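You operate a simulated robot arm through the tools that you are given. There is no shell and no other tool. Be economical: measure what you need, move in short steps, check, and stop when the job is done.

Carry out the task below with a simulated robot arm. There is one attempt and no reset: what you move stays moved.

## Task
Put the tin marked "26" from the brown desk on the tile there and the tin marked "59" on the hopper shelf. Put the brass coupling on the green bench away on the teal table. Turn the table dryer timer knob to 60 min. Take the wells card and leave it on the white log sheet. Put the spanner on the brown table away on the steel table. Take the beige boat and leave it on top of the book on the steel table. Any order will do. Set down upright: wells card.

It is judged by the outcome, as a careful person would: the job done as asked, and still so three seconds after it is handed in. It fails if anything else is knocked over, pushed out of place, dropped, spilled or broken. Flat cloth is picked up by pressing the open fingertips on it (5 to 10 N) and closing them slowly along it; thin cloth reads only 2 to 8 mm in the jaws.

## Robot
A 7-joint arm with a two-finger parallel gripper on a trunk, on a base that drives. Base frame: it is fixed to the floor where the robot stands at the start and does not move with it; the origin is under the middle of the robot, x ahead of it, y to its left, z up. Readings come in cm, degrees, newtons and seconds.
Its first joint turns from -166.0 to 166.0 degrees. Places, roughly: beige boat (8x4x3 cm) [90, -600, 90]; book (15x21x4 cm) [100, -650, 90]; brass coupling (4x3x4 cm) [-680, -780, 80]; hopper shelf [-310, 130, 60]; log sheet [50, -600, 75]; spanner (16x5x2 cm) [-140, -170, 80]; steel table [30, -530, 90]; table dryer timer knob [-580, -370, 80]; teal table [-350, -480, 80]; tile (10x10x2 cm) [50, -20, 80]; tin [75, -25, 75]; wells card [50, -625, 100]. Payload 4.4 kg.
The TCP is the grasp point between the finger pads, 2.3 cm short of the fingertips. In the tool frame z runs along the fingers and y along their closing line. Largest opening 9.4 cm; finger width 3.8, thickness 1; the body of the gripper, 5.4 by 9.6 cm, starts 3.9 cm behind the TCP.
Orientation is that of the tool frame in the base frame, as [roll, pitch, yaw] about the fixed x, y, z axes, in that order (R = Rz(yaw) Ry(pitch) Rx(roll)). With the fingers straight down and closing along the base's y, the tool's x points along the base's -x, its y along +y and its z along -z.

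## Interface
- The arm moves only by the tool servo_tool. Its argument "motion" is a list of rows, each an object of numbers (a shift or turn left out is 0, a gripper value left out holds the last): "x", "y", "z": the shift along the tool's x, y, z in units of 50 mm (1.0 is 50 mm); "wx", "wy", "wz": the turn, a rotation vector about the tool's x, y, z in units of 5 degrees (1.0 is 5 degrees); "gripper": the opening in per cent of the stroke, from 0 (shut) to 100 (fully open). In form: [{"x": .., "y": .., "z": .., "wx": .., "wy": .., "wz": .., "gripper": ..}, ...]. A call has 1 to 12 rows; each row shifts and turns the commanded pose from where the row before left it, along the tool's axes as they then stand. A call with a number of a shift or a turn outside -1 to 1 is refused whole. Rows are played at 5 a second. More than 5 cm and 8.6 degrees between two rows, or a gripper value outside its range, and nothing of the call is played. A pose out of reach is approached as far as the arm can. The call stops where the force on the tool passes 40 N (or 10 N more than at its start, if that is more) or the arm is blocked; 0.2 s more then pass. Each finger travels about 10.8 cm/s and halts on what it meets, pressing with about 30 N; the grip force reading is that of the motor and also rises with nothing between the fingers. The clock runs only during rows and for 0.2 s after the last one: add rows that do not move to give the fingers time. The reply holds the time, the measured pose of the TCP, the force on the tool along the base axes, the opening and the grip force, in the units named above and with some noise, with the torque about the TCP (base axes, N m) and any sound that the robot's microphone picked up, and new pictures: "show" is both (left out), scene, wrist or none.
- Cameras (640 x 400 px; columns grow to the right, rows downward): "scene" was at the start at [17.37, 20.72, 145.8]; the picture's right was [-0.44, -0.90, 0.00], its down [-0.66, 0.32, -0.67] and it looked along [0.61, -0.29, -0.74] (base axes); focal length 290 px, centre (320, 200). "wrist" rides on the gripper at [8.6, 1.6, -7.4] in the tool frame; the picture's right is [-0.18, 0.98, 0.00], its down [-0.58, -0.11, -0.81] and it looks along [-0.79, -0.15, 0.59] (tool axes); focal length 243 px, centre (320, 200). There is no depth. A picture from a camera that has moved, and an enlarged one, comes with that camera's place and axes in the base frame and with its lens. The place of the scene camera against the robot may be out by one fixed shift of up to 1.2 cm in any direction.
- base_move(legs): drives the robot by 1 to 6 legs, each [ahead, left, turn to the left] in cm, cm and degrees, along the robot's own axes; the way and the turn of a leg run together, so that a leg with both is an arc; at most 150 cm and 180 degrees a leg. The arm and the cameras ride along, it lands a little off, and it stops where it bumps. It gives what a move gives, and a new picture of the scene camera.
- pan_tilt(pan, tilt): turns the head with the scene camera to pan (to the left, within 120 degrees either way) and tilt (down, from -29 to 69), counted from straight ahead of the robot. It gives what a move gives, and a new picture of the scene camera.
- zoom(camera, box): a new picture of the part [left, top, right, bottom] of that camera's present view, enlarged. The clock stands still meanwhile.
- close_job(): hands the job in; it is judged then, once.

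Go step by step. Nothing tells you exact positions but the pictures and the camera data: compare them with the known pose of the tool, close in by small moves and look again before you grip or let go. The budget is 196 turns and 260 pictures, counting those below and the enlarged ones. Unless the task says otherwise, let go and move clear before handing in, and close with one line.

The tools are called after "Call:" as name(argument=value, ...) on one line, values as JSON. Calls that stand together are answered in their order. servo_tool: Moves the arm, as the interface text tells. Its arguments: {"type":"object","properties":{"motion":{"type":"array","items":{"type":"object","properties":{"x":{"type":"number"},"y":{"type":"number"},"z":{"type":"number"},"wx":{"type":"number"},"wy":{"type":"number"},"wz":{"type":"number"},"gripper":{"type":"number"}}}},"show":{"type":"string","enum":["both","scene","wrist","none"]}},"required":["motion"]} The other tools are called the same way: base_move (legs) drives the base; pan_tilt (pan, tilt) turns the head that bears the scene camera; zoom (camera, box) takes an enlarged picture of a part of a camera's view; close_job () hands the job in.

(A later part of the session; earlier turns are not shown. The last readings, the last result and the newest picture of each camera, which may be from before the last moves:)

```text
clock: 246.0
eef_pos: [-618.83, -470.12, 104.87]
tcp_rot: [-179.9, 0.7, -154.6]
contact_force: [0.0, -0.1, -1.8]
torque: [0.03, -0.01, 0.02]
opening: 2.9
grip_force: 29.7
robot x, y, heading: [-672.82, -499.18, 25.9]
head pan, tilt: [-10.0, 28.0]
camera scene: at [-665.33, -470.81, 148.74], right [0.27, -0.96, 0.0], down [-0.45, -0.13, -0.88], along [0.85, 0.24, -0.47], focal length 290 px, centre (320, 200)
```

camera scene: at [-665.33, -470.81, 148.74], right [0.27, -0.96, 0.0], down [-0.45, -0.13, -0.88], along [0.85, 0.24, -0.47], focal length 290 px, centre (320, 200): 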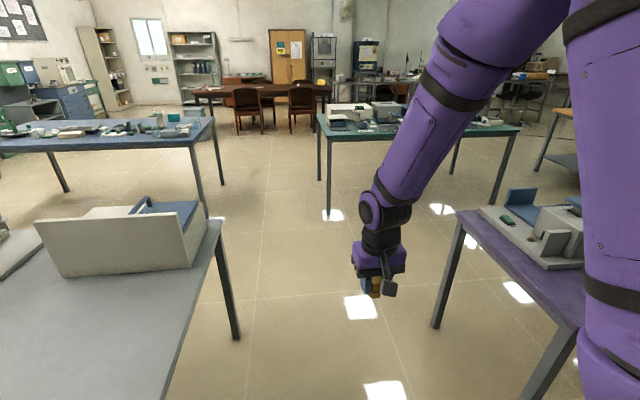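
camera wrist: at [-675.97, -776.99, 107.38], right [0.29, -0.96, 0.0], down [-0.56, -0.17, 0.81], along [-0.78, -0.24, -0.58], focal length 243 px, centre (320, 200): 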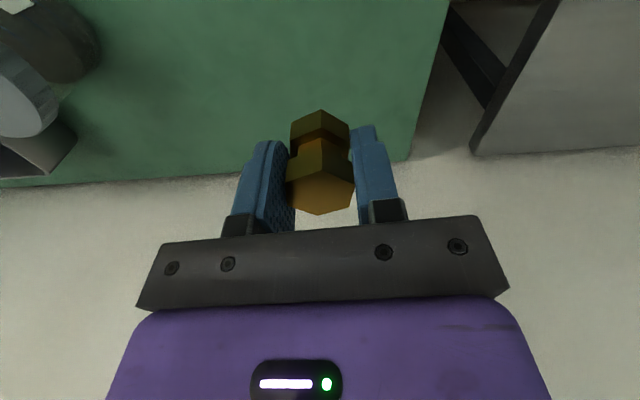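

Call:
zoom(camera="scene", box=[310, 90, 530, 220])

Call:
base_move(legs=[[95, 5, 0], [88, 0, 0], [0, -70, 0]])

Call:
pan_tilt(pan=0, tilt=40)

```text
2.91 times, centred on (420, 155) of scene
camera zoom: at [-665.33, -470.81, 148.74], right [0.27, -0.96, 0.0], down [-0.45, -0.13, -0.88], along [0.85, 0.24, -0.47], focal length 844 px, centre (29, 331)
```

zoom: 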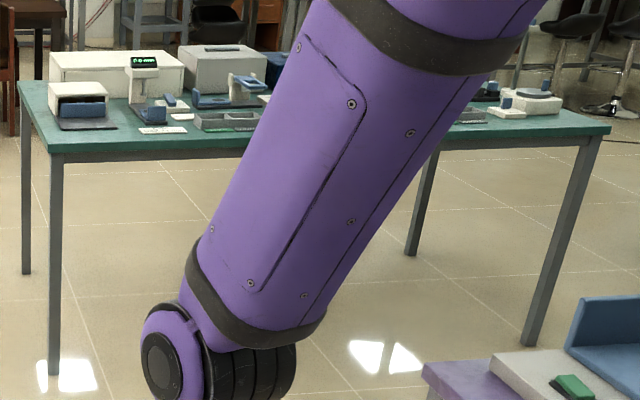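

```text
clock: 258.6
eef_pos: [-426.44, -449.24, 104.77]
tcp_rot: [-179.9, 0.8, -154.1]
contact_force: [-0.2, 0.1, -1.8]
torque: [-0.02, 0.0, 0.04]
opening: 2.91
grip_force: 30.6
robot x, y, heading: [-480.2, -479.05, 26.5]
head pan, tilt: [-10.0, 28.0]
camera scene: at [-472.88, -450.39, 148.74], right [0.28, -0.96, 0.0], down [-0.45, -0.13, -0.88], along [0.85, 0.25, -0.47], focal length 290 px, centre (320, 200)
```

scene: 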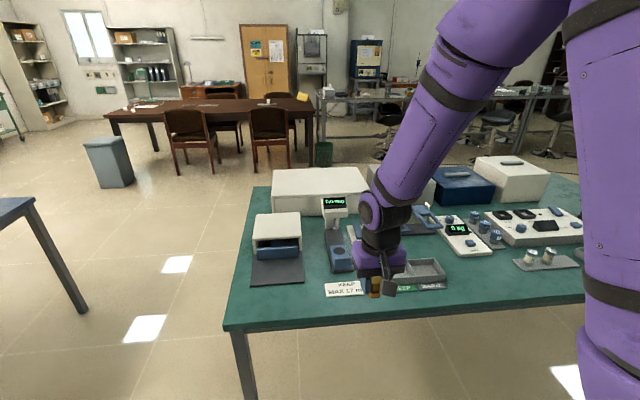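

```text
clock: 259.4
eef_pos: [-426.42, -449.19, 104.77]
tcp_rot: [-179.9, 0.9, -154.1]
contact_force: [0.2, 0.9, -1.9]
torque: [-0.02, -0.01, 0.0]
opening: 2.89
grip_force: 30.4
robot x, y, heading: [-480.53, -479.21, 26.4]
head pan, tilt: [0.0, 40.0]
camera scene: at [-474.01, -449.18, 146.9], right [0.44, -0.9, 0.0], down [-0.58, -0.29, -0.77], along [0.69, 0.34, -0.64], focal length 290 px, centre (320, 200)
```

scene: 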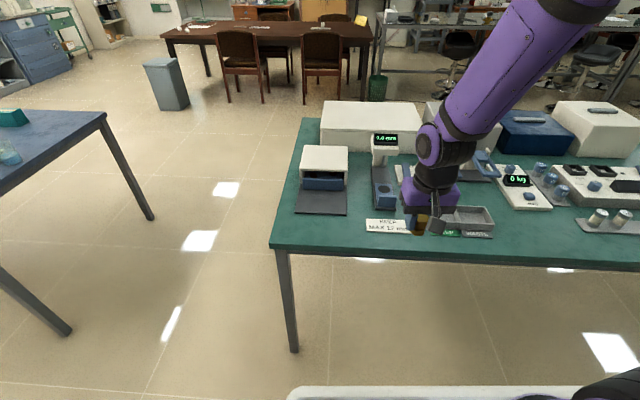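

Call:
zoom(camera="scene", box=[270, 90, 510, 260])

Call:
zoom(camera="scene", box=[350, 195, 510, 255])

Call:
zoom(camera="scene", box=[460, 90, 640, 250])

```text
2.35 times, centred on (390, 175) of scene
camera zoom: at [-474.01, -449.18, 146.9], right [0.44, -0.9, 0.0], down [-0.58, -0.29, -0.77], along [0.69, 0.34, -0.64], focal length 683 px, centre (155, 259)
```

zoom: 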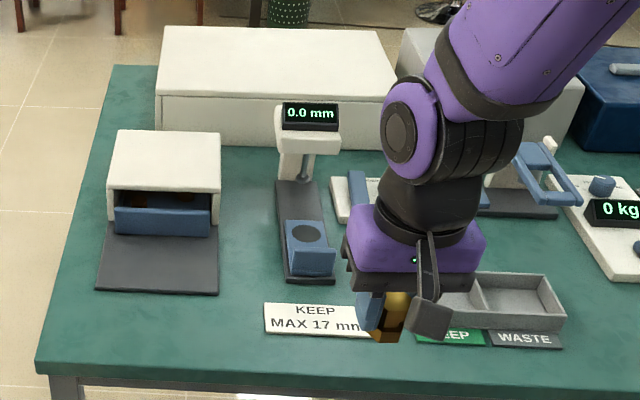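

```text
4.00 times, centred on (430, 225) of scene
camera zoom: at [-474.01, -449.18, 146.9], right [0.44, -0.9, 0.0], down [-0.58, -0.29, -0.77], along [0.69, 0.34, -0.64], focal length 1161 px, centre (-120, 100)
```

zoom: 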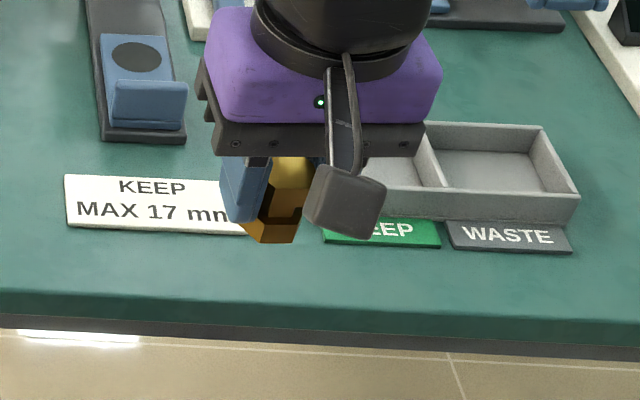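

```text
2.50 times, centred on (550, 170) of scene
camera zoom: at [-474.01, -449.18, 146.9], right [0.44, -0.9, 0.0], down [-0.58, -0.29, -0.77], along [0.69, 0.34, -0.64], focal length 726 px, centre (-255, 275)
```

zoom: 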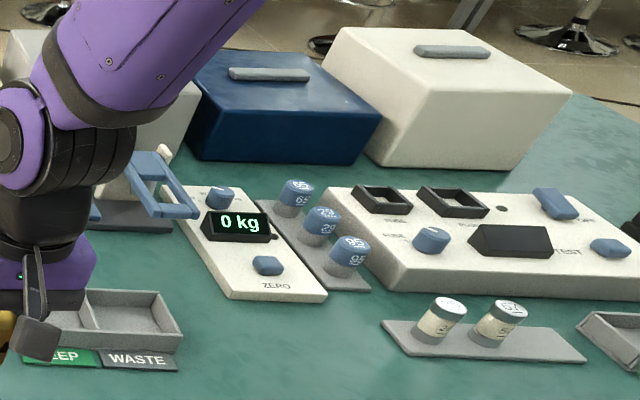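

The spot left of the "KEEP MAX 17 mm" card, near (-410.5,-423), is free. Move over it.

Call:
servo_tool(motion=[{"y": 1}, {"y": 1}, {"y": 1}, {"y": 0.3}, {"x": -1}, {"x": -1}, {"x": -1}, {"x": -1}, {"x": -1}, {"z": 1}, {"z": 1}, {}], show="both")

```text
clock: 262.0
eef_pos: [-410.84, -423.24, 94.96]
tcp_rot: [-180.0, 0.7, -154.0]
contact_force: [-0.4, -0.9, -0.3]
torque: [0.0, 0.02, -0.01]
opening: 2.92
grip_force: 29.7
robot x, y, heading: [-480.65, -479.18, 26.3]
head pan, tilt: [0.0, 40.0]
camera scene: at [-474.02, -449.18, 146.89], right [0.45, -0.9, 0.0], down [-0.58, -0.29, -0.77], along [0.69, 0.34, -0.64], focal length 290 px, centre (320, 200)
camera wrist: at [-419.6, -425.49, 102.43], right [-0.26, 0.96, 0.0], down [0.56, 0.15, 0.81], along [0.79, 0.22, -0.58], focal length 243 px, centre (320, 200)
```

scene: 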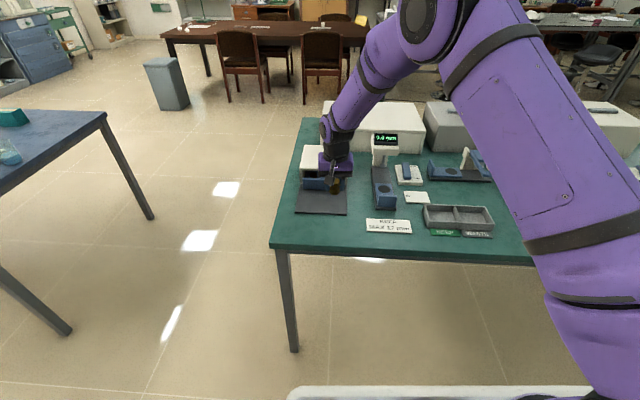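
wrist: 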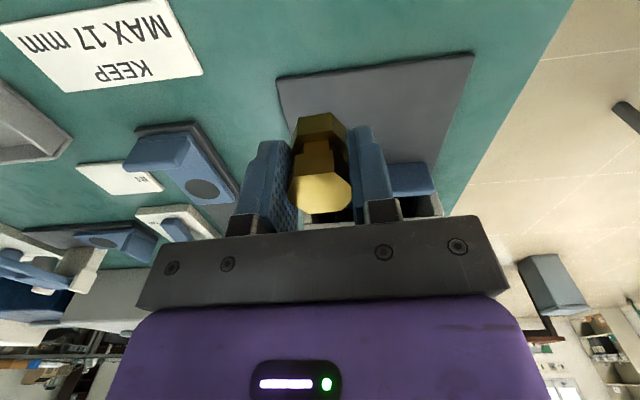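

Call:
servo_tool(motion=[{"x": 0.12, "z": 0.9}, {"z": 0.9}, {"z": 0.4}, {}], show="both")

```text
clock: 263.0
eef_pos: [-411.36, -423.37, 84.2]
tcp_rot: [-179.9, 0.8, -154.1]
contact_force: [-0.5, -0.9, -1.3]
torque: [0.04, -0.04, -0.02]
opening: 2.93
grip_force: 30.1
robot x, y, heading: [-480.03, -479.15, 26.5]
head pan, tilt: [0.0, 40.0]
camera scene: at [-474.02, -449.18, 146.89], right [0.45, -0.9, 0.0], down [-0.58, -0.29, -0.77], along [0.69, 0.34, -0.64], focal length 290 px, centre (320, 200)
camera wrist: at [-420.12, -425.65, 91.51], right [-0.26, 0.96, 0.0], down [0.56, 0.15, 0.81], along [0.79, 0.22, -0.58], focal length 243 px, centre (320, 200)
```

scene: 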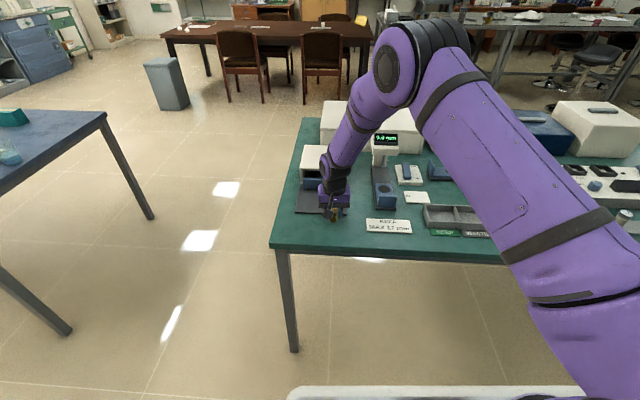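
wrist: 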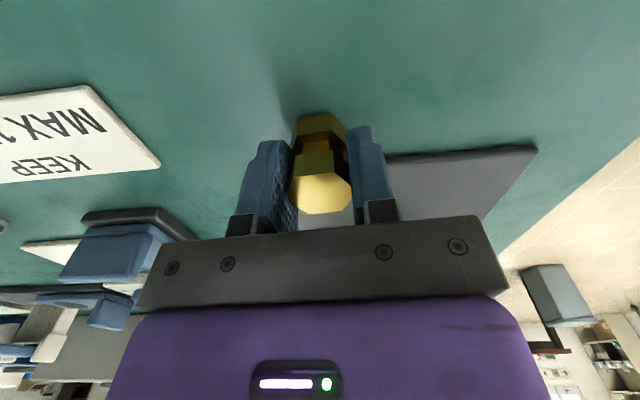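

Call:
servo_tool(motion=[{"z": 0.15}, {"z": 0.1}, {"z": 0.1}, {"z": 0.07}, {"z": 0.07}, {}], show="none")

```text
clock: 263.8
eef_pos: [-411.37, -423.27, 82.81]
tcp_rot: [180.0, 1.2, -154.0]
contact_force: [0.4, 0.8, 12.1]
torque: [-0.17, 0.04, 0.0]
opening: 2.9
grip_force: 30.2
robot x, y, heading: [-480.61, -479.47, 26.3]
head pan, tilt: [0.0, 40.0]
stopped in row 4: the force on the tool passed its limit at 47 N (the readings are from after the stop); the commanded pose is now the measured one
```

Contact at z≈82.8. Release and lift.

Call:
servo_tool(motion=[{"z": -0.02}, {"gripper": 45}, {"gripper": 70}, {}, {"z": -0.6}, {"z": -1}, {"z": -1}], show="wrist")

```text
clock: 265.4
eef_pos: [-411.47, -423.46, 95.54]
tcp_rot: [-179.9, 1.1, -154.1]
contact_force: [0.0, 0.0, -0.9]
torque: [-0.01, 0.02, -0.02]
opening: 6.58
grip_force: 0.0
robot x, y, heading: [-480.46, -479.08, 26.3]
head pan, tilt: [0.0, 40.0]
camera wrist: at [-420.16, -425.78, 102.95], right [-0.26, 0.96, 0.0], down [0.56, 0.15, 0.82], along [0.79, 0.22, -0.58], focal length 243 px, centre (320, 200)
```

wrist: 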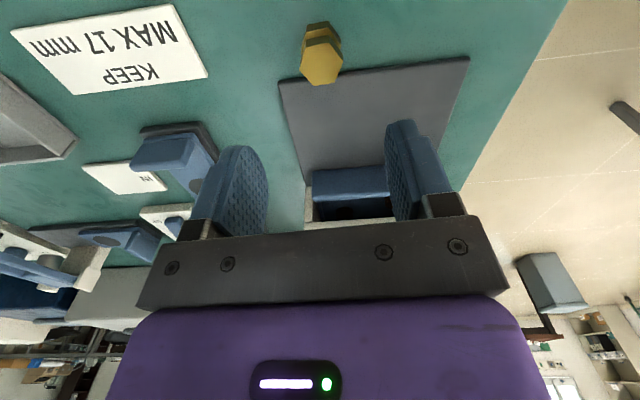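

The coupling stands on the teal table. Next, retract and drive around to the brown table's far side for the spanner.

Call:
servo_tool(motion=[{"z": -1, "gripper": 100}, {"z": -1}, {"x": 1}, {"x": 1}, {"x": 1}, {"x": 1}, {"y": -1}, {"y": -1}, {"y": -1}, {"x": 0.5}], show="none")

Call:
base_move(legs=[[0, 97, 0], [140, 0, 0], [145, 0, 0]])

Call:
pan_tilt(pan=0, tilt=30)

```text
clock: 267.6
eef_pos: [-425.13, -446.82, 105.2]
tcp_rot: [179.8, 1.2, -154.1]
contact_force: [0.5, -0.1, -0.9]
torque: [-0.03, 0.0, 0.03]
opening: 9.41
grip_force: 0.1
robot x, y, heading: [-480.47, -479.12, 26.4]
head pan, tilt: [0.0, 40.0]
```

```text
clock: 286.1
eef_pos: [-206.94, -239.35, 105.17]
tcp_rot: [179.9, 1.0, -155.5]
contact_force: [0.2, -0.2, 0.9]
torque: [-0.01, -0.01, 0.02]
opening: 9.4
grip_force: 0.0
robot x, y, heading: [-262.72, -270.29, 24.9]
head pan, tilt: [0.0, 40.0]
camera scene: at [-255.7, -240.54, 146.89], right [0.42, -0.91, 0.0], down [-0.58, -0.27, -0.77], along [0.69, 0.32, -0.64], focal length 290 px, centre (320, 200)
```

scene: 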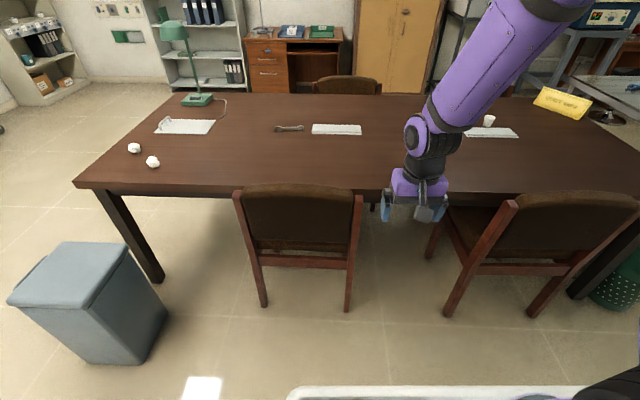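

```text
clock: 286.9
eef_pos: [-206.89, -239.39, 105.22]
tcp_rot: [179.9, 1.2, -155.5]
contact_force: [0.0, 0.5, 0.6]
torque: [-0.04, 0.0, -0.02]
opening: 9.39
grip_force: 0.2
robot x, y, heading: [-263.1, -270.35, 25.1]
head pan, tilt: [0.0, 30.0]
camera scene: at [-255.22, -240.31, 148.42], right [0.42, -0.91, 0.0], down [-0.45, -0.21, -0.87], along [0.78, 0.37, -0.5], focal length 290 px, centre (320, 200)
```

scene: 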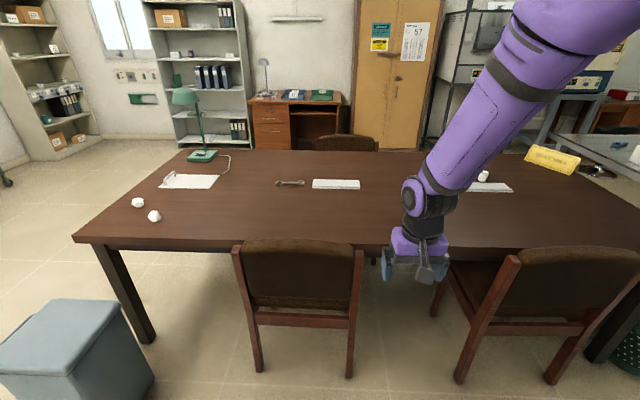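

The spanner lies mid-table near (-131,-164). Best access is the far corner of the table, so I'll drive round the near end.

Call:
base_move(legs=[[0, 0, 0.6], [0, 120, 0], [0, 75, 0], [130, 0, 0], [125, 0, 0]])

Call:
pan_tilt(pan=-90, tilt=35)

```text
clock: 308.9
eef_pos: [-63.42, 46.72, 105.28]
tcp_rot: [180.0, 1.2, -154.1]
contact_force: [-0.9, 0.1, -1.0]
torque: [-0.01, -0.01, 0.01]
opening: 9.35
grip_force: 0.2
robot x, y, heading: [-118.58, 14.18, 26.3]
head pan, tilt: [0.0, 30.0]
camera scene: at [-111.68, 44.65, 148.43], right [0.45, -0.9, 0.0], down [-0.45, -0.22, -0.87], along [0.78, 0.39, -0.5], focal length 290 px, centre (320, 200)
```

scene: 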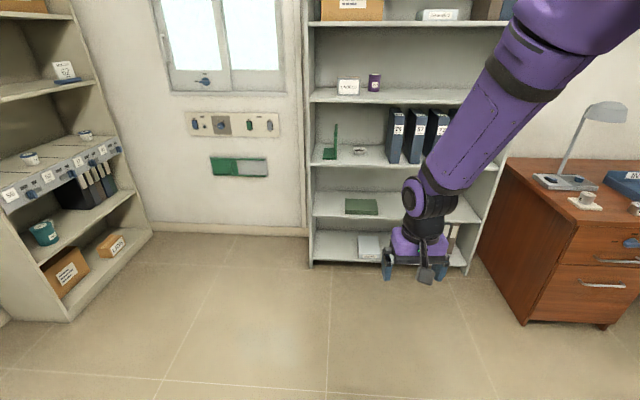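

```text
clock: 310.5
eef_pos: [-63.36, 46.78, 105.25]
tcp_rot: [179.8, 1.1, -154.1]
contact_force: [0.4, 0.8, 0.2]
torque: [0.01, -0.02, 0.03]
opening: 9.39
grip_force: 0.0
robot x, y, heading: [-118.4, 14.51, 26.7]
head pan, tilt: [-90.0, 35.0]
camera scene: at [-115.85, 32.74, 147.65], right [-0.9, -0.45, 0.0], down [-0.26, 0.51, -0.82], along [0.37, -0.73, -0.57], focal length 290 px, centre (320, 200)
```

scene: 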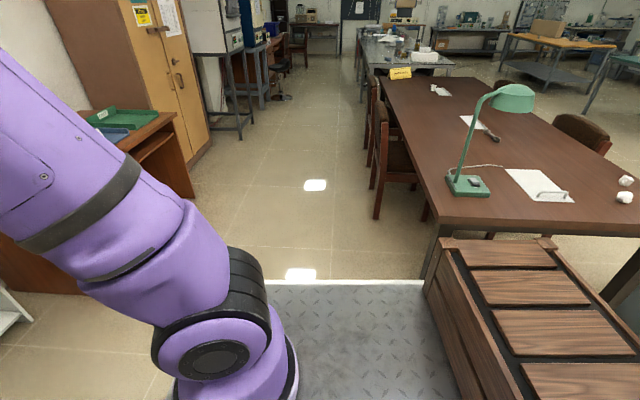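

Corner and chair positions are clear. Turn right and drive alongside the table, stopping short of the chair.

Call:
base_move(legs=[[0, 0, -91], [75, 0, 0], [46, 0, 0]])

Call:
pan_tilt(pan=-60, tilt=45)

```text
clock: 320.7
eef_pos: [-30.18, -147.17, 105.3]
tcp_rot: [179.9, 1.0, 116.8]
contact_force: [1.1, -0.6, 0.1]
torque: [0.0, 0.04, -0.01]
opening: 9.4
grip_force: 0.1
robot x, y, heading: [-63.31, -92.74, -62.4]
head pan, tilt: [-90.0, 35.0]
camera scene: at [-45.65, -94.18, 147.65], right [-0.46, 0.89, 0.0], down [0.51, 0.26, -0.82], along [-0.73, -0.38, -0.57], focal length 290 px, centre (320, 200)
```

scene: 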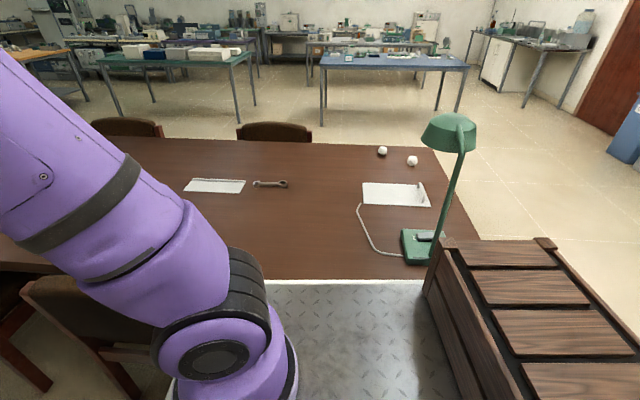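

```text
clock: 321.7
eef_pos: [-30.19, -147.15, 105.21]
tcp_rot: [179.9, 1.1, 116.9]
contact_force: [0.4, 0.0, 0.2]
torque: [-0.01, 0.0, 0.04]
opening: 9.4
grip_force: 0.0
robot x, y, heading: [-63.51, -92.85, -62.6]
head pan, tilt: [-60.0, 45.0]
camera scene: at [-42.23, -96.97, 146.17], right [-0.84, 0.54, 0.0], down [0.38, 0.6, -0.71], along [-0.38, -0.6, -0.71], focal length 290 px, centre (320, 200)
```

scene: 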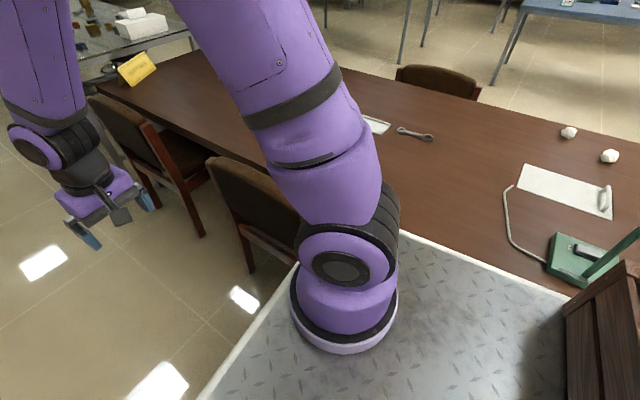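

Spanner is about (-137,-168.8), lying parallel to the table's long side. Edge closer, then swing the arm over.

Call:
base_move(legs=[[9, -5, -2]])

Call:
servo_tool(motion=[{"z": -1}, {"y": -1}, {"y": -1}, {"y": -1}, {"y": -1}, {"y": -1}, {"y": -1}, {"y": -1}, {"y": -1}, {"y": -1}, {"y": -1}, {"y": -1}], show="scene")

```text
clock: 322.8
eef_pos: [-32.78, -158.52, 105.1]
tcp_rot: [179.9, 1.1, 114.9]
contact_force: [0.4, 0.1, 0.0]
torque: [-0.01, 0.0, 0.01]
opening: 9.41
grip_force: 0.0
robot x, y, heading: [-63.76, -102.6, -64.7]
head pan, tilt: [-60.0, 45.0]
camera scene: at [-43.0, -107.88, 146.17], right [-0.82, 0.57, 0.0], down [0.4, 0.58, -0.71], along [-0.4, -0.58, -0.71], focal length 290 px, centre (320, 200)
```

scene: 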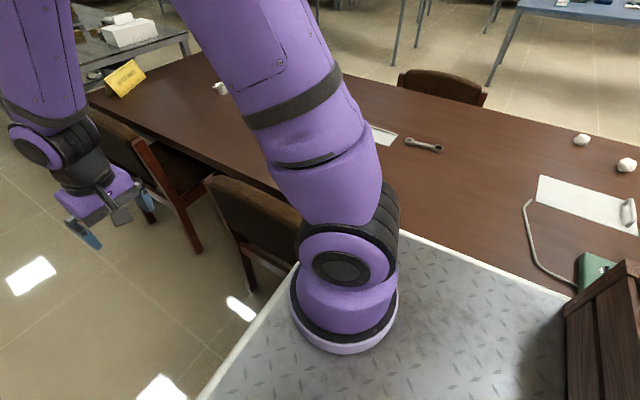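

```text
clock: 325.4
eef_pos: [-82.62, -181.58, 110.19]
tcp_rot: [-180.0, 1.1, 115.0]
contact_force: [-0.5, -0.3, 0.1]
torque: [0.03, 0.02, 0.01]
opening: 9.41
grip_force: 0.1
robot x, y, heading: [-64.08, -102.93, -64.4]
head pan, tilt: [-60.0, 45.0]
camera scene: at [-42.94, -107.83, 146.16], right [-0.82, 0.57, 0.0], down [0.4, 0.58, -0.71], along [-0.4, -0.58, -0.71], focal length 290 px, centre (320, 200)
```

scene: 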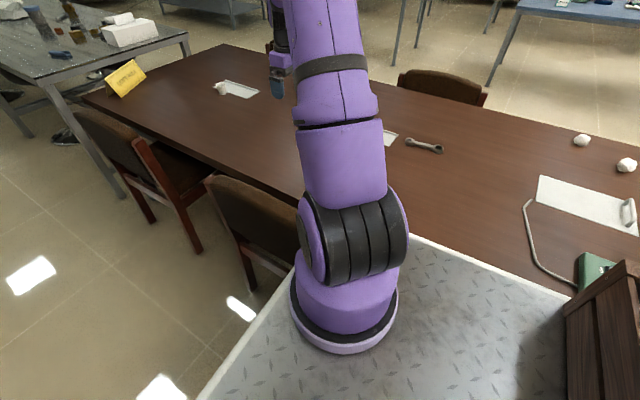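

Arm swings well. Move above the spanner, with the closing direction across it.

Call:
servo_tool(motion=[{"x": 0.66, "y": -0.74}, {"x": 0.66, "y": -0.74}, {"x": 0.66, "y": -0.74}, {"x": 0.66, "y": -0.74}, {"x": 0.66, "y": -0.74}, {"x": 0.66, "y": -0.74}, {"x": 0.66, "y": -0.74}, {"x": 0.66, "y": -0.74}, {"x": 0.66, "y": -0.74}, {"x": 0.66, "y": -0.74}, {"x": 0.66, "y": -0.74}, {"wz": -1}], show="both")

```text
clock: 328.0
eef_pos: [-134.89, -165.74, 109.5]
tcp_rot: [-180.0, 0.9, 120.0]
contact_force: [0.4, -0.4, 0.3]
torque: [0.0, 0.0, -0.01]
opening: 9.39
grip_force: 0.0
robot x, y, heading: [-64.44, -102.88, -64.5]
head pan, tilt: [-60.0, 45.0]
camera scene: at [-43.01, -107.88, 146.17], right [-0.82, 0.57, 0.0], down [0.4, 0.58, -0.71], along [-0.4, -0.58, -0.71], focal length 290 px, centre (320, 200)
camera wrist: at [-138.04, -157.3, 116.85], right [0.94, 0.33, 0.0], down [0.19, -0.55, 0.82], along [0.27, -0.77, -0.58], focal length 243 px, centre (320, 200)
```

scene: 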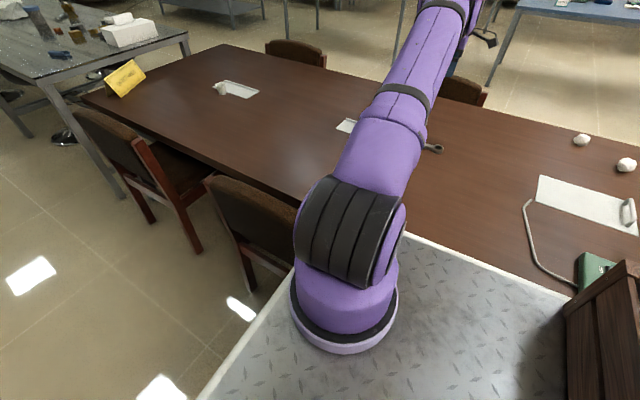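
wrist: 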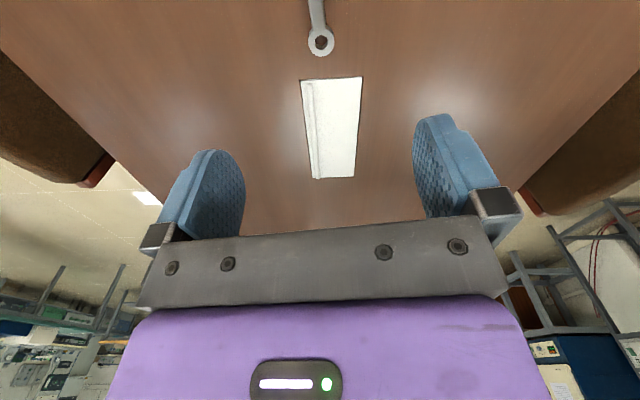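

Spanner's ring end is in line with the gripper. Descend partway.

Call:
servo_tool(motion=[{"z": 1}, {"z": 1}, {"z": 1}, {"z": 0.8}, {}], show="wrist")

```text
clock: 329.2
eef_pos: [-134.72, -166.12, 90.21]
tcp_rot: [-180.0, 1.0, 119.9]
contact_force: [0.7, 0.3, -0.1]
torque: [0.0, 0.01, -0.02]
opening: 9.4
grip_force: 0.1
robot x, y, heading: [-64.35, -102.74, -64.5]
head pan, tilt: [-60.0, 45.0]
camera wrist: at [-137.78, -157.68, 97.53], right [0.94, 0.33, 0.0], down [0.19, -0.54, 0.82], along [0.27, -0.77, -0.58], focal length 243 px, centre (320, 200)
```

wrist: 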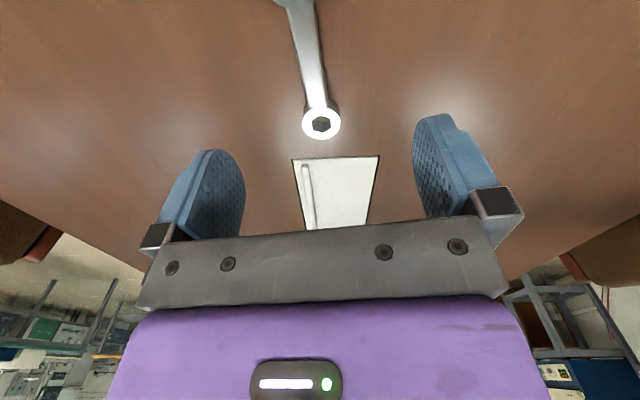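

Call:
servo_tool(motion=[{"x": 0.2, "y": -0.25, "gripper": 70}, {"z": 1}, {"z": 0.7}, {}], show="wrist")

```text
clock: 330.2
eef_pos: [-136.3, -165.94, 81.86]
tcp_rot: [180.0, 1.1, 120.0]
contact_force: [-0.8, -0.2, -0.5]
torque: [0.01, 0.0, 0.0]
opening: 6.58
grip_force: 0.1
robot x, y, heading: [-64.29, -103.17, -64.7]
head pan, tilt: [-60.0, 45.0]
camera wrist: at [-139.36, -157.37, 89.14], right [0.94, 0.33, 0.0], down [0.19, -0.55, 0.82], along [0.27, -0.77, -0.58], focal length 243 px, centre (320, 200)
```

wrist: 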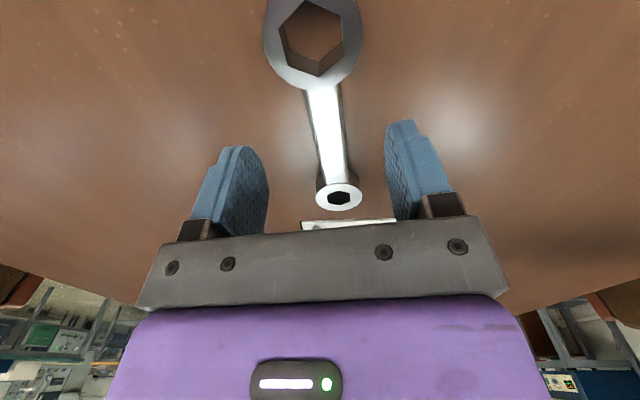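

Call:
servo_tool(motion=[{"x": 0.15, "z": 0.3}, {"z": 0.15}, {"z": 0.1}, {"z": 0.08}, {"z": 0.08}, {}], show="wrist")

```text
clock: 331.6
eef_pos: [-136.56, -165.48, 78.44]
tcp_rot: [-180.0, 1.1, 119.9]
contact_force: [-0.3, -0.2, -0.3]
torque: [-0.02, 0.01, -0.02]
opening: 6.56
grip_force: 0.1
robot x, y, heading: [-64.24, -103.28, -64.6]
head pan, tilt: [-60.0, 45.0]
camera wrist: at [-139.66, -156.92, 85.76], right [0.94, 0.33, 0.0], down [0.19, -0.54, 0.82], along [0.27, -0.77, -0.58], focal length 243 px, centre (320, 200)
```

wrist: 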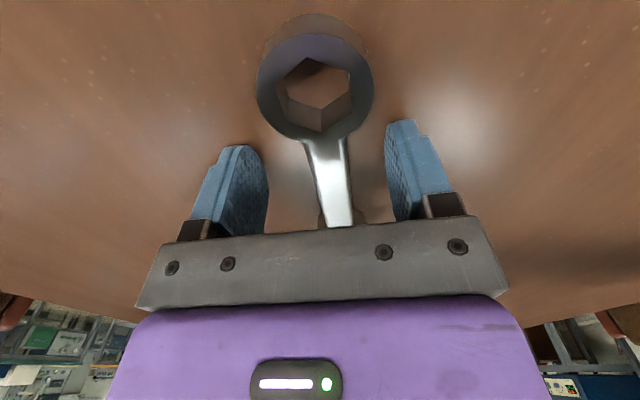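

Call:
servo_tool(motion=[{"z": 0.06}, {"z": 0.06}, {"z": 0.06}, {"z": 0.06}, {"z": 0.06}], show="none")

```text
clock: 332.3
eef_pos: [-136.75, -165.61, 78.28]
tcp_rot: [-179.7, 1.0, 119.9]
contact_force: [8.6, 5.5, 15.0]
torque: [0.64, -0.59, -0.21]
opening: 6.99
grip_force: 5.1
robot x, y, heading: [-63.94, -102.6, -64.5]
head pan, tilt: [-60.0, 45.0]
stopped in row 3: the force on the tool passed its limit at 44 N (the readings are from after the stop); the commanded pose is now the measured one
```

Call:
servo_tool(motion=[{"z": -0.06}, {}], show="wrist")

```text
clock: 332.9
eef_pos: [-136.87, -165.57, 78.42]
tcp_rot: [-179.7, 1.0, 119.9]
contact_force: [0.3, 0.0, 0.5]
torque: [0.01, -0.01, -0.01]
opening: 6.59
grip_force: 0.1
robot x, y, heading: [-63.97, -102.73, -64.5]
head pan, tilt: [-60.0, 45.0]
camera wrist: at [-139.83, -157.05, 85.83], right [0.94, 0.33, 0.0], down [0.19, -0.54, 0.82], along [0.27, -0.77, -0.58], focal length 243 px, centre (320, 200)
```

wrist: 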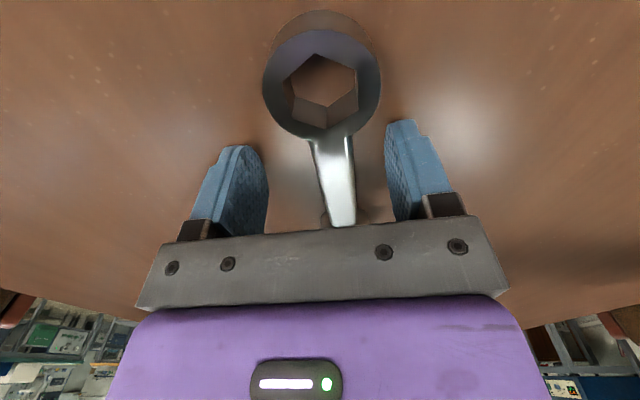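

Clear now. Close on the handle and lift slightly.

Call:
servo_tool(motion=[{"gripper": 40}, {"gripper": 10}, {"gripper": 5}, {"gripper": 5}, {}, {"z": -0.4}, {"z": -0.6}, {}], show="wrist")

```text
clock: 334.7
eef_pos: [-136.87, -165.4, 83.57]
tcp_rot: [-179.8, 1.0, 119.9]
contact_force: [-0.4, 0.0, -0.9]
torque: [0.03, 0.01, 0.02]
opening: 4.13
grip_force: 30.2
robot x, y, heading: [-63.61, -103.06, -64.6]
head pan, tilt: [-60.0, 45.0]
camera wrist: at [-139.93, -156.82, 90.86], right [0.94, 0.33, 0.0], down [0.19, -0.54, 0.82], along [0.27, -0.77, -0.58], focal length 243 px, centre (320, 200)
```

wrist: 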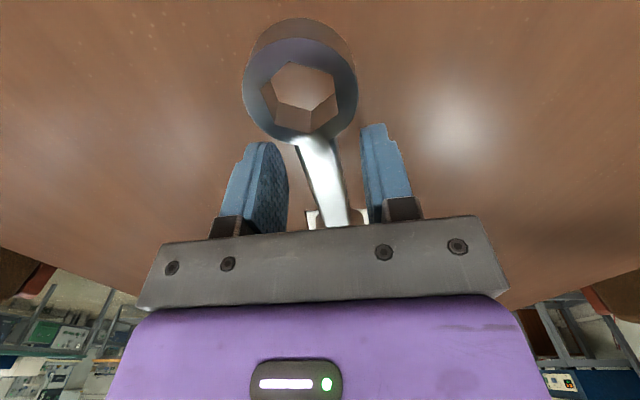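

Call:
zoom(camera="scene", box=[390, 60, 510, 160])

Call:
servo_tool(motion=[{"z": -1}, {"z": -1}, {}], show="wrist")

```text
4.00 times, centred on (450, 110) of scene
camera zoom: at [-43.02, -107.88, 146.17], right [-0.82, 0.57, 0.0], down [0.4, 0.58, -0.71], along [-0.4, -0.58, -0.71], focal length 1161 px, centre (-200, 560)
```

zoom: 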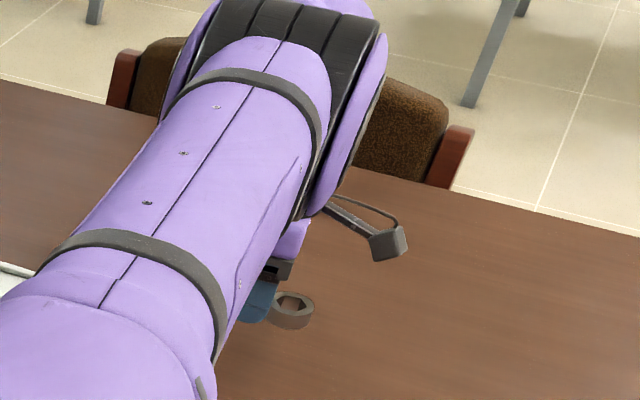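

```text
clock: 335.5
eef_pos: [-137.03, -165.41, 93.38]
tcp_rot: [-179.8, 1.0, 120.0]
contact_force: [0.0, -0.9, -1.9]
torque: [0.0, 0.01, 0.01]
opening: 4.14
grip_force: 30.1
robot x, y, heading: [-64.03, -102.88, -64.7]
head pan, tilt: [-60.0, 45.0]
camera wrist: at [-140.11, -156.83, 100.75], right [0.94, 0.33, 0.0], down [0.19, -0.54, 0.82], along [0.27, -0.77, -0.58], focal length 243 px, centre (320, 200)
```

wrist: 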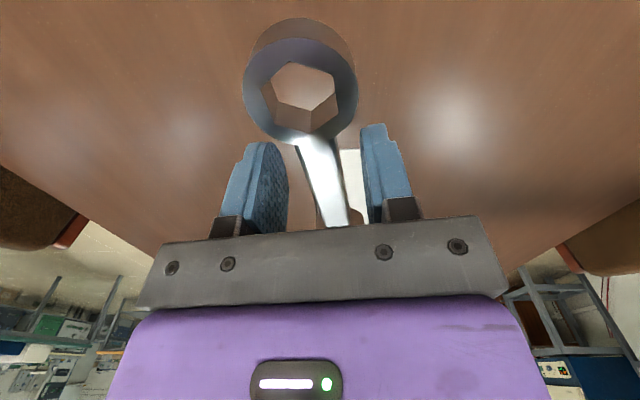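

Spanner is held. Raise and swing back to the front, then check the way toward the steel table.

Call:
servo_tool(motion=[{"z": -1}, {"z": -1}, {"x": -0.66, "y": 0.74}, {"x": -0.66, "y": 0.74}, {"x": -0.66, "y": 0.74}, {"x": -0.66, "y": 0.74}, {"x": -0.66, "y": 0.74}, {"x": -0.66, "y": 0.74}, {"x": -0.66, "y": 0.74}, {"x": -0.66, "y": 0.74}, {"x": -0.66, "y": 0.74}, {"wz": 1}], show="none")

Call:
servo_tool(motion=[{"y": 1}, {"y": 1}, {"y": 1}, {"y": 1}, {"y": 1}, {"y": 1}, {"y": 1}, {"y": 1}, {"y": 1}, {"y": 1}], show="none")

Call:
base_move(legs=[[-5, 10, 0], [0, 42, 0]])

Call:
pan_tilt(pan=0, tilt=22)

```text
clock: 338.1
eef_pos: [-93.22, -174.36, 103.74]
tcp_rot: [-179.8, 1.0, 114.9]
contact_force: [-0.9, -0.1, -1.0]
torque: [0.03, 0.01, 0.03]
opening: 4.1
grip_force: 30.5
robot x, y, heading: [-64.03, -102.8, -64.5]
head pan, tilt: [-60.0, 45.0]
```

```text
clock: 340.3
eef_pos: [-47.32, -156.95, 104.52]
tcp_rot: [-179.9, 1.0, 114.9]
contact_force: [-0.2, -0.7, -1.9]
torque: [0.04, -0.01, 0.02]
opening: 4.12
grip_force: 29.6
out of reach, approached as far as the arm can: row 7, 8, 9, 10
robot x, y, heading: [-64.05, -102.7, -64.6]
head pan, tilt: [-60.0, 45.0]
```

```text
clock: 343.7
eef_pos: [-2.28, -130.1, 104.5]
tcp_rot: [-179.8, 1.0, 114.6]
contact_force: [0.4, -0.6, -1.6]
torque: [0.04, 0.01, 0.01]
opening: 4.17
grip_force: 29.9
robot x, y, heading: [-18.99, -75.98, -64.7]
head pan, tilt: [-60.0, 45.0]
camera scene: at [2.19, -80.99, 146.17], right [-0.82, 0.57, 0.0], down [0.4, 0.58, -0.71], along [-0.4, -0.58, -0.71], focal length 290 px, centre (320, 200)
```

scene: 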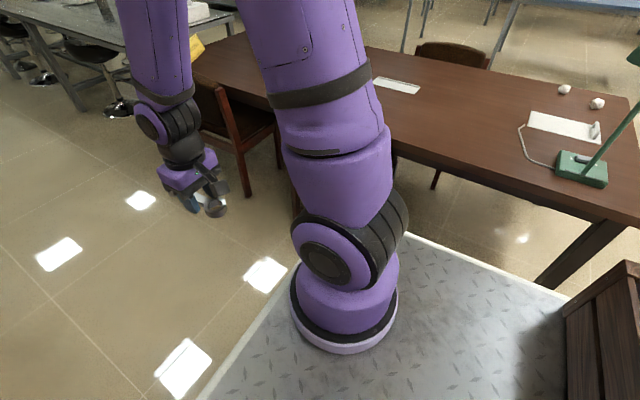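

```text
clock: 345.0
eef_pos: [-2.23, -130.1, 104.47]
tcp_rot: [-179.7, 1.1, 114.6]
contact_force: [0.2, 0.3, -0.7]
torque: [0.01, 0.01, 0.0]
opening: 4.12
grip_force: 30.3
robot x, y, heading: [-18.88, -75.66, -64.9]
head pan, tilt: [0.0, 22.0]
camera scene: at [10.78, -82.71, 149.71], right [-0.9, -0.43, 0.0], down [-0.16, 0.34, -0.93], along [0.39, -0.84, -0.38], focal length 290 px, centre (320, 200)
```

scene: 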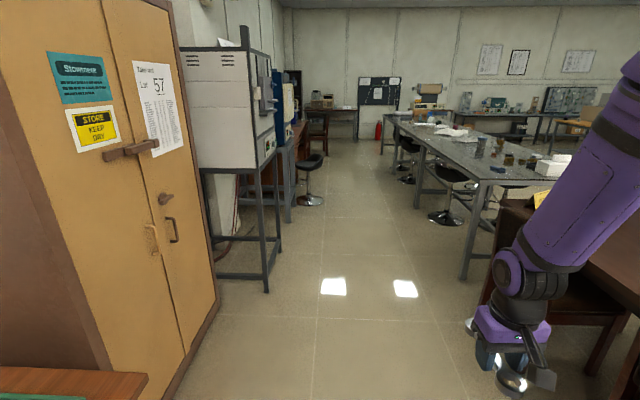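

The aisle beside the steel table is open. Drive along it to see the far end.

Call:
base_move(legs=[[100, -24, 0.5], [130, 0, 0], [110, -5, 0]])

Call:
pan_tilt(pan=-25, tilt=25)

```text
clock: 362.0
eef_pos: [117.86, -456.39, 104.54]
tcp_rot: [-179.7, 1.1, 114.2]
contact_force: [-0.3, -0.1, -2.2]
torque: [0.02, 0.01, 0.02]
opening: 4.13
grip_force: 30.3
robot x, y, heading: [101.94, -401.31, -65.4]
head pan, tilt: [0.0, 22.0]
camera scene: at [131.36, -409.11, 149.71], right [-0.91, -0.42, 0.0], down [-0.16, 0.34, -0.93], along [0.39, -0.84, -0.37], focal length 290 px, centre (320, 200)
```

scene: 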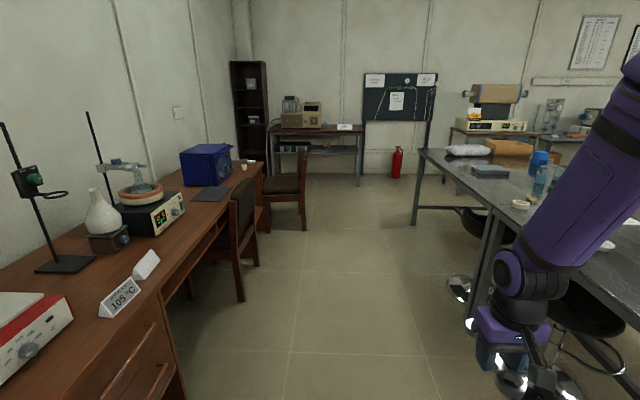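

```text
clock: 362.9
eef_pos: [117.88, -456.45, 104.45]
tcp_rot: [-179.7, 1.1, 114.2]
contact_force: [-0.5, 0.3, -1.8]
torque: [0.01, -0.03, -0.01]
opening: 4.12
grip_force: 30.5
robot x, y, heading: [101.61, -402.31, -65.3]
head pan, tilt: [-25.0, 25.0]
camera scene: at [127.44, -409.89, 149.23], right [-1.0, 0.0, 0.0], down [0.0, 0.42, -0.91], along [0.0, -0.91, -0.42], focal length 290 px, centre (320, 200)
```

scene: 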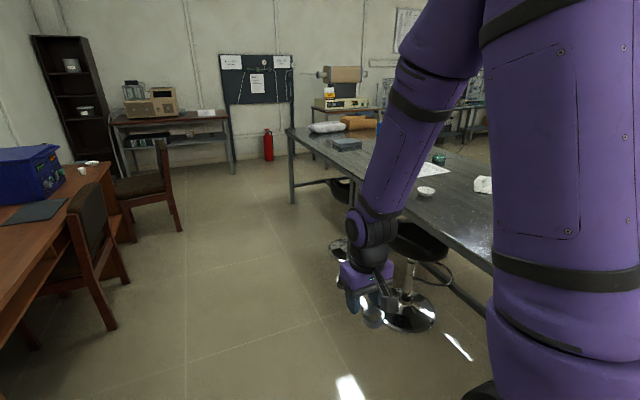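

Call:
pan_tilt(pan=-65, tilt=32)

Call:
pan_tilt(pan=-105, tilt=32)

```text
clock: 363.9
eef_pos: [117.94, -456.49, 104.59]
tcp_rot: [-179.8, 0.9, 114.2]
contact_force: [-1.3, -0.3, -1.8]
torque: [0.04, 0.03, 0.0]
opening: 4.12
grip_force: 30.1
robot x, y, heading: [101.77, -402.12, -65.4]
head pan, tilt: [-65.0, 32.0]
camera scene: at [121.69, -407.51, 148.11], right [-0.76, 0.65, 0.0], down [0.34, 0.4, -0.85], along [-0.55, -0.65, -0.53], focal length 290 px, centre (320, 200)
```

scene: 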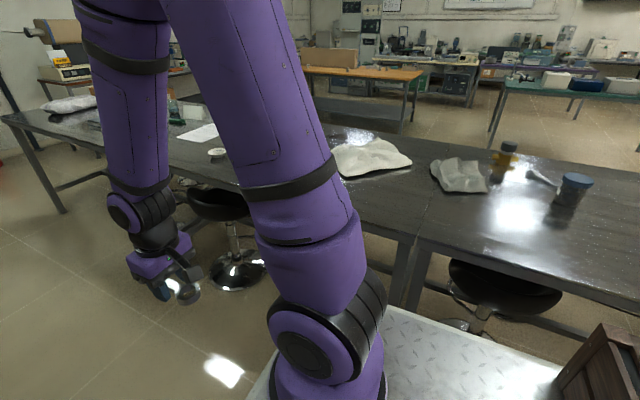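

```text
clock: 365.0
eef_pos: [117.9, -456.37, 104.62]
tcp_rot: [-179.8, 1.0, 114.2]
contact_force: [0.4, 0.4, -1.8]
torque: [0.05, 0.02, 0.02]
opening: 4.11
grip_force: 29.6
robot x, y, heading: [101.62, -401.8, -65.4]
head pan, tilt: [-105.0, 32.0]
camera scene: at [118.65, -402.19, 148.11], right [-0.17, 0.99, 0.0], down [0.52, 0.09, -0.85], along [-0.84, -0.14, -0.53], focal length 290 px, centre (320, 200)
```

scene: 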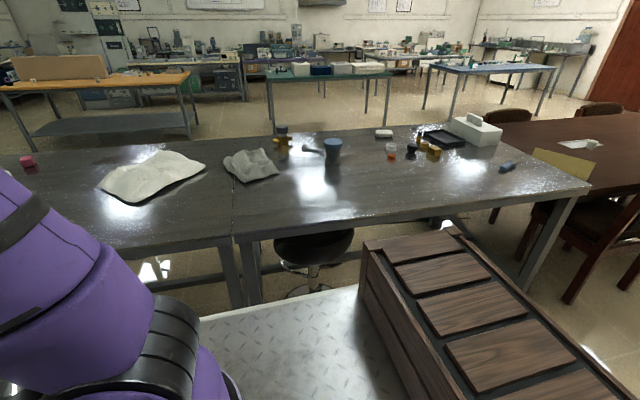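

The second steel table (t from ~420) holds the targets. I'll move ahead beside it and look for a free spot for the spanner.

Call:
base_move(legs=[[70, -22, 0.9]])

Call:
pan_tilt(pan=-100, tilt=38)

Call:
pan_tilt(pan=-45, tilt=38)

```text
clock: 369.1
eef_pos: [128.71, -530.01, 104.47]
tcp_rot: [-179.9, 1.0, 114.9]
contact_force: [0.3, -0.5, -2.0]
torque: [0.03, 0.03, 0.01]
opening: 4.14
grip_force: 30.3
robot x, y, heading: [111.87, -476.29, -64.5]
head pan, tilt: [-105.0, 32.0]
camera scene: at [128.76, -475.87, 148.11], right [-0.18, 0.98, 0.0], down [0.52, 0.1, -0.85], along [-0.83, -0.15, -0.53], focal length 290 px, centre (320, 200)
```

scene: 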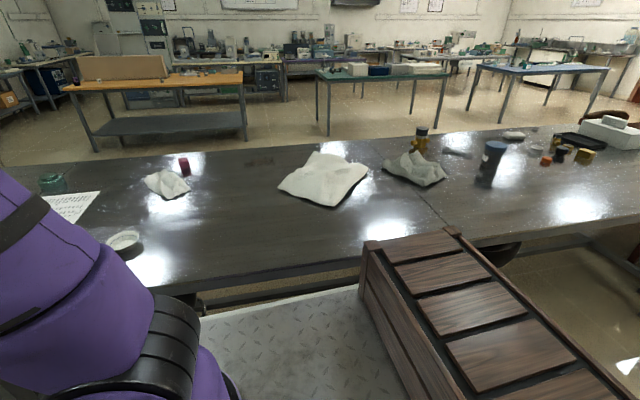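

```text
clock: 369.7
eef_pos: [128.78, -529.99, 104.57]
tcp_rot: [-179.8, 0.9, 115.0]
contact_force: [-0.3, 0.2, -1.7]
torque: [0.01, 0.02, -0.02]
opening: 4.14
grip_force: 30.1
robot x, y, heading: [111.75, -476.2, -64.7]
head pan, tilt: [-100.0, 38.0]
camera scene: at [129.24, -476.54, 147.2], right [-0.27, 0.96, 0.0], down [0.59, 0.16, -0.79], along [-0.76, -0.21, -0.62], focal length 290 px, centre (320, 200)
```

scene: 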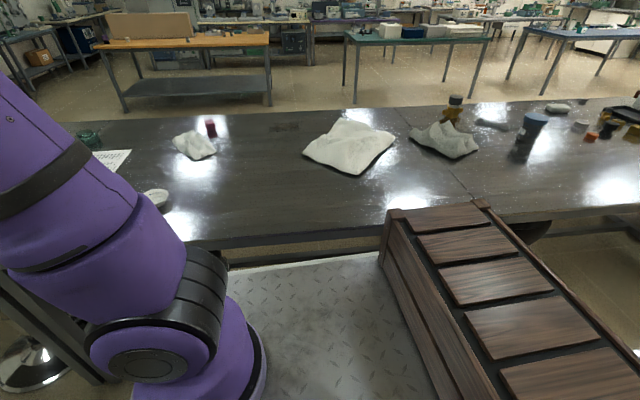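

```text
clock: 371.0
eef_pos: [128.77, -530.07, 104.53]
tcp_rot: [-179.8, 1.0, 115.0]
contact_force: [0.0, 0.8, -1.3]
torque: [0.03, -0.04, 0.01]
opening: 4.15
grip_force: 29.9
robot x, y, heading: [111.67, -475.96, -64.6]
head pan, tilt: [-45.0, 38.0]
camera scene: at [134.67, -482.37, 147.19], right [-0.94, 0.33, 0.0], down [0.21, 0.58, -0.79], along [-0.26, -0.74, -0.62], focal length 290 px, centre (320, 200)
```

scene: 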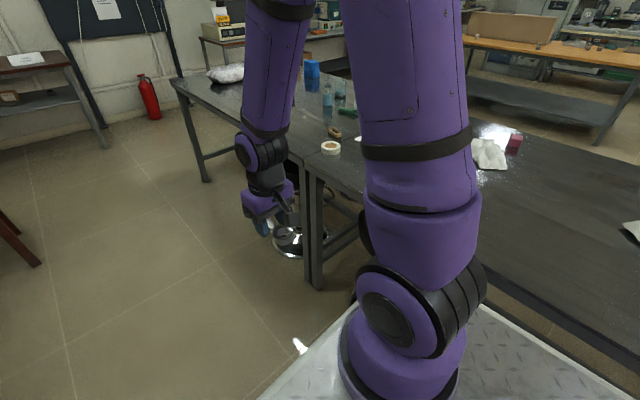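

A free spot on the steel table's front middle is near (63.7,-515). Swing the arm over it.

Call:
servo_tool(motion=[{"y": -1}, {"y": -1}, {"y": -1}, {"y": -1}, {"y": -1}, {"y": -1}, {"x": 0.5, "y": -0.8}, {"x": 0.5, "y": -0.8}, {"x": 0.6, "y": -0.8}, {"x": 0.6, "y": -0.8}, {"x": 0.6, "y": -0.75}, {"x": 0.6, "y": -0.75}], show="none")

Call:
servo_tool(motion=[{"x": 1}, {"x": 1}, {"x": 1}, {"x": 0.9}, {"x": 0.9}, {}], show="both")

```text
clock: 373.6
eef_pos: [73.3, -537.6, 104.42]
tcp_rot: [-179.9, 0.9, 115.2]
contact_force: [-0.1, -1.5, -1.6]
torque: [0.03, 0.09, 0.0]
opening: 4.12
grip_force: 29.7
robot x, y, heading: [111.78, -476.17, -64.6]
head pan, tilt: [-45.0, 38.0]
```

```text
clock: 375.0
eef_pos: [62.83, -515.55, 104.15]
tcp_rot: [-179.8, 0.9, 115.0]
contact_force: [0.6, -0.5, -2.5]
torque: [0.05, -0.01, 0.03]
opening: 4.16
grip_force: 30.0
robot x, y, heading: [111.42, -475.85, -64.5]
head pan, tilt: [-45.0, 38.0]
camera scene: at [134.67, -482.38, 147.19], right [-0.94, 0.33, 0.0], down [0.21, 0.58, -0.79], along [-0.26, -0.74, -0.62], focal length 290 px, centre (320, 200)
camera wrist: at [60.48, -506.81, 111.46], right [0.97, 0.25, 0.0], down [0.14, -0.56, 0.82], along [0.2, -0.79, -0.58], focal length 243 px, centre (320, 200)
```

scene: 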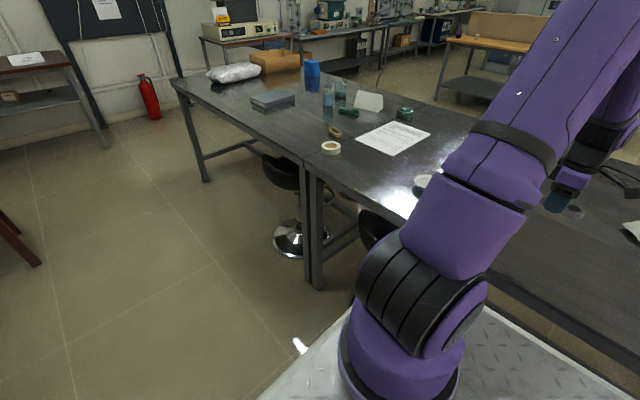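
wrist: 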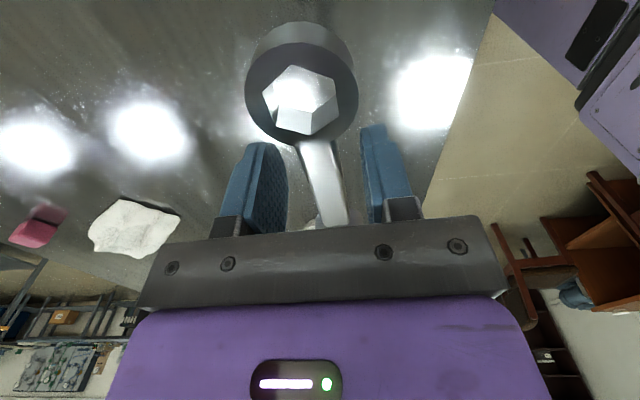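

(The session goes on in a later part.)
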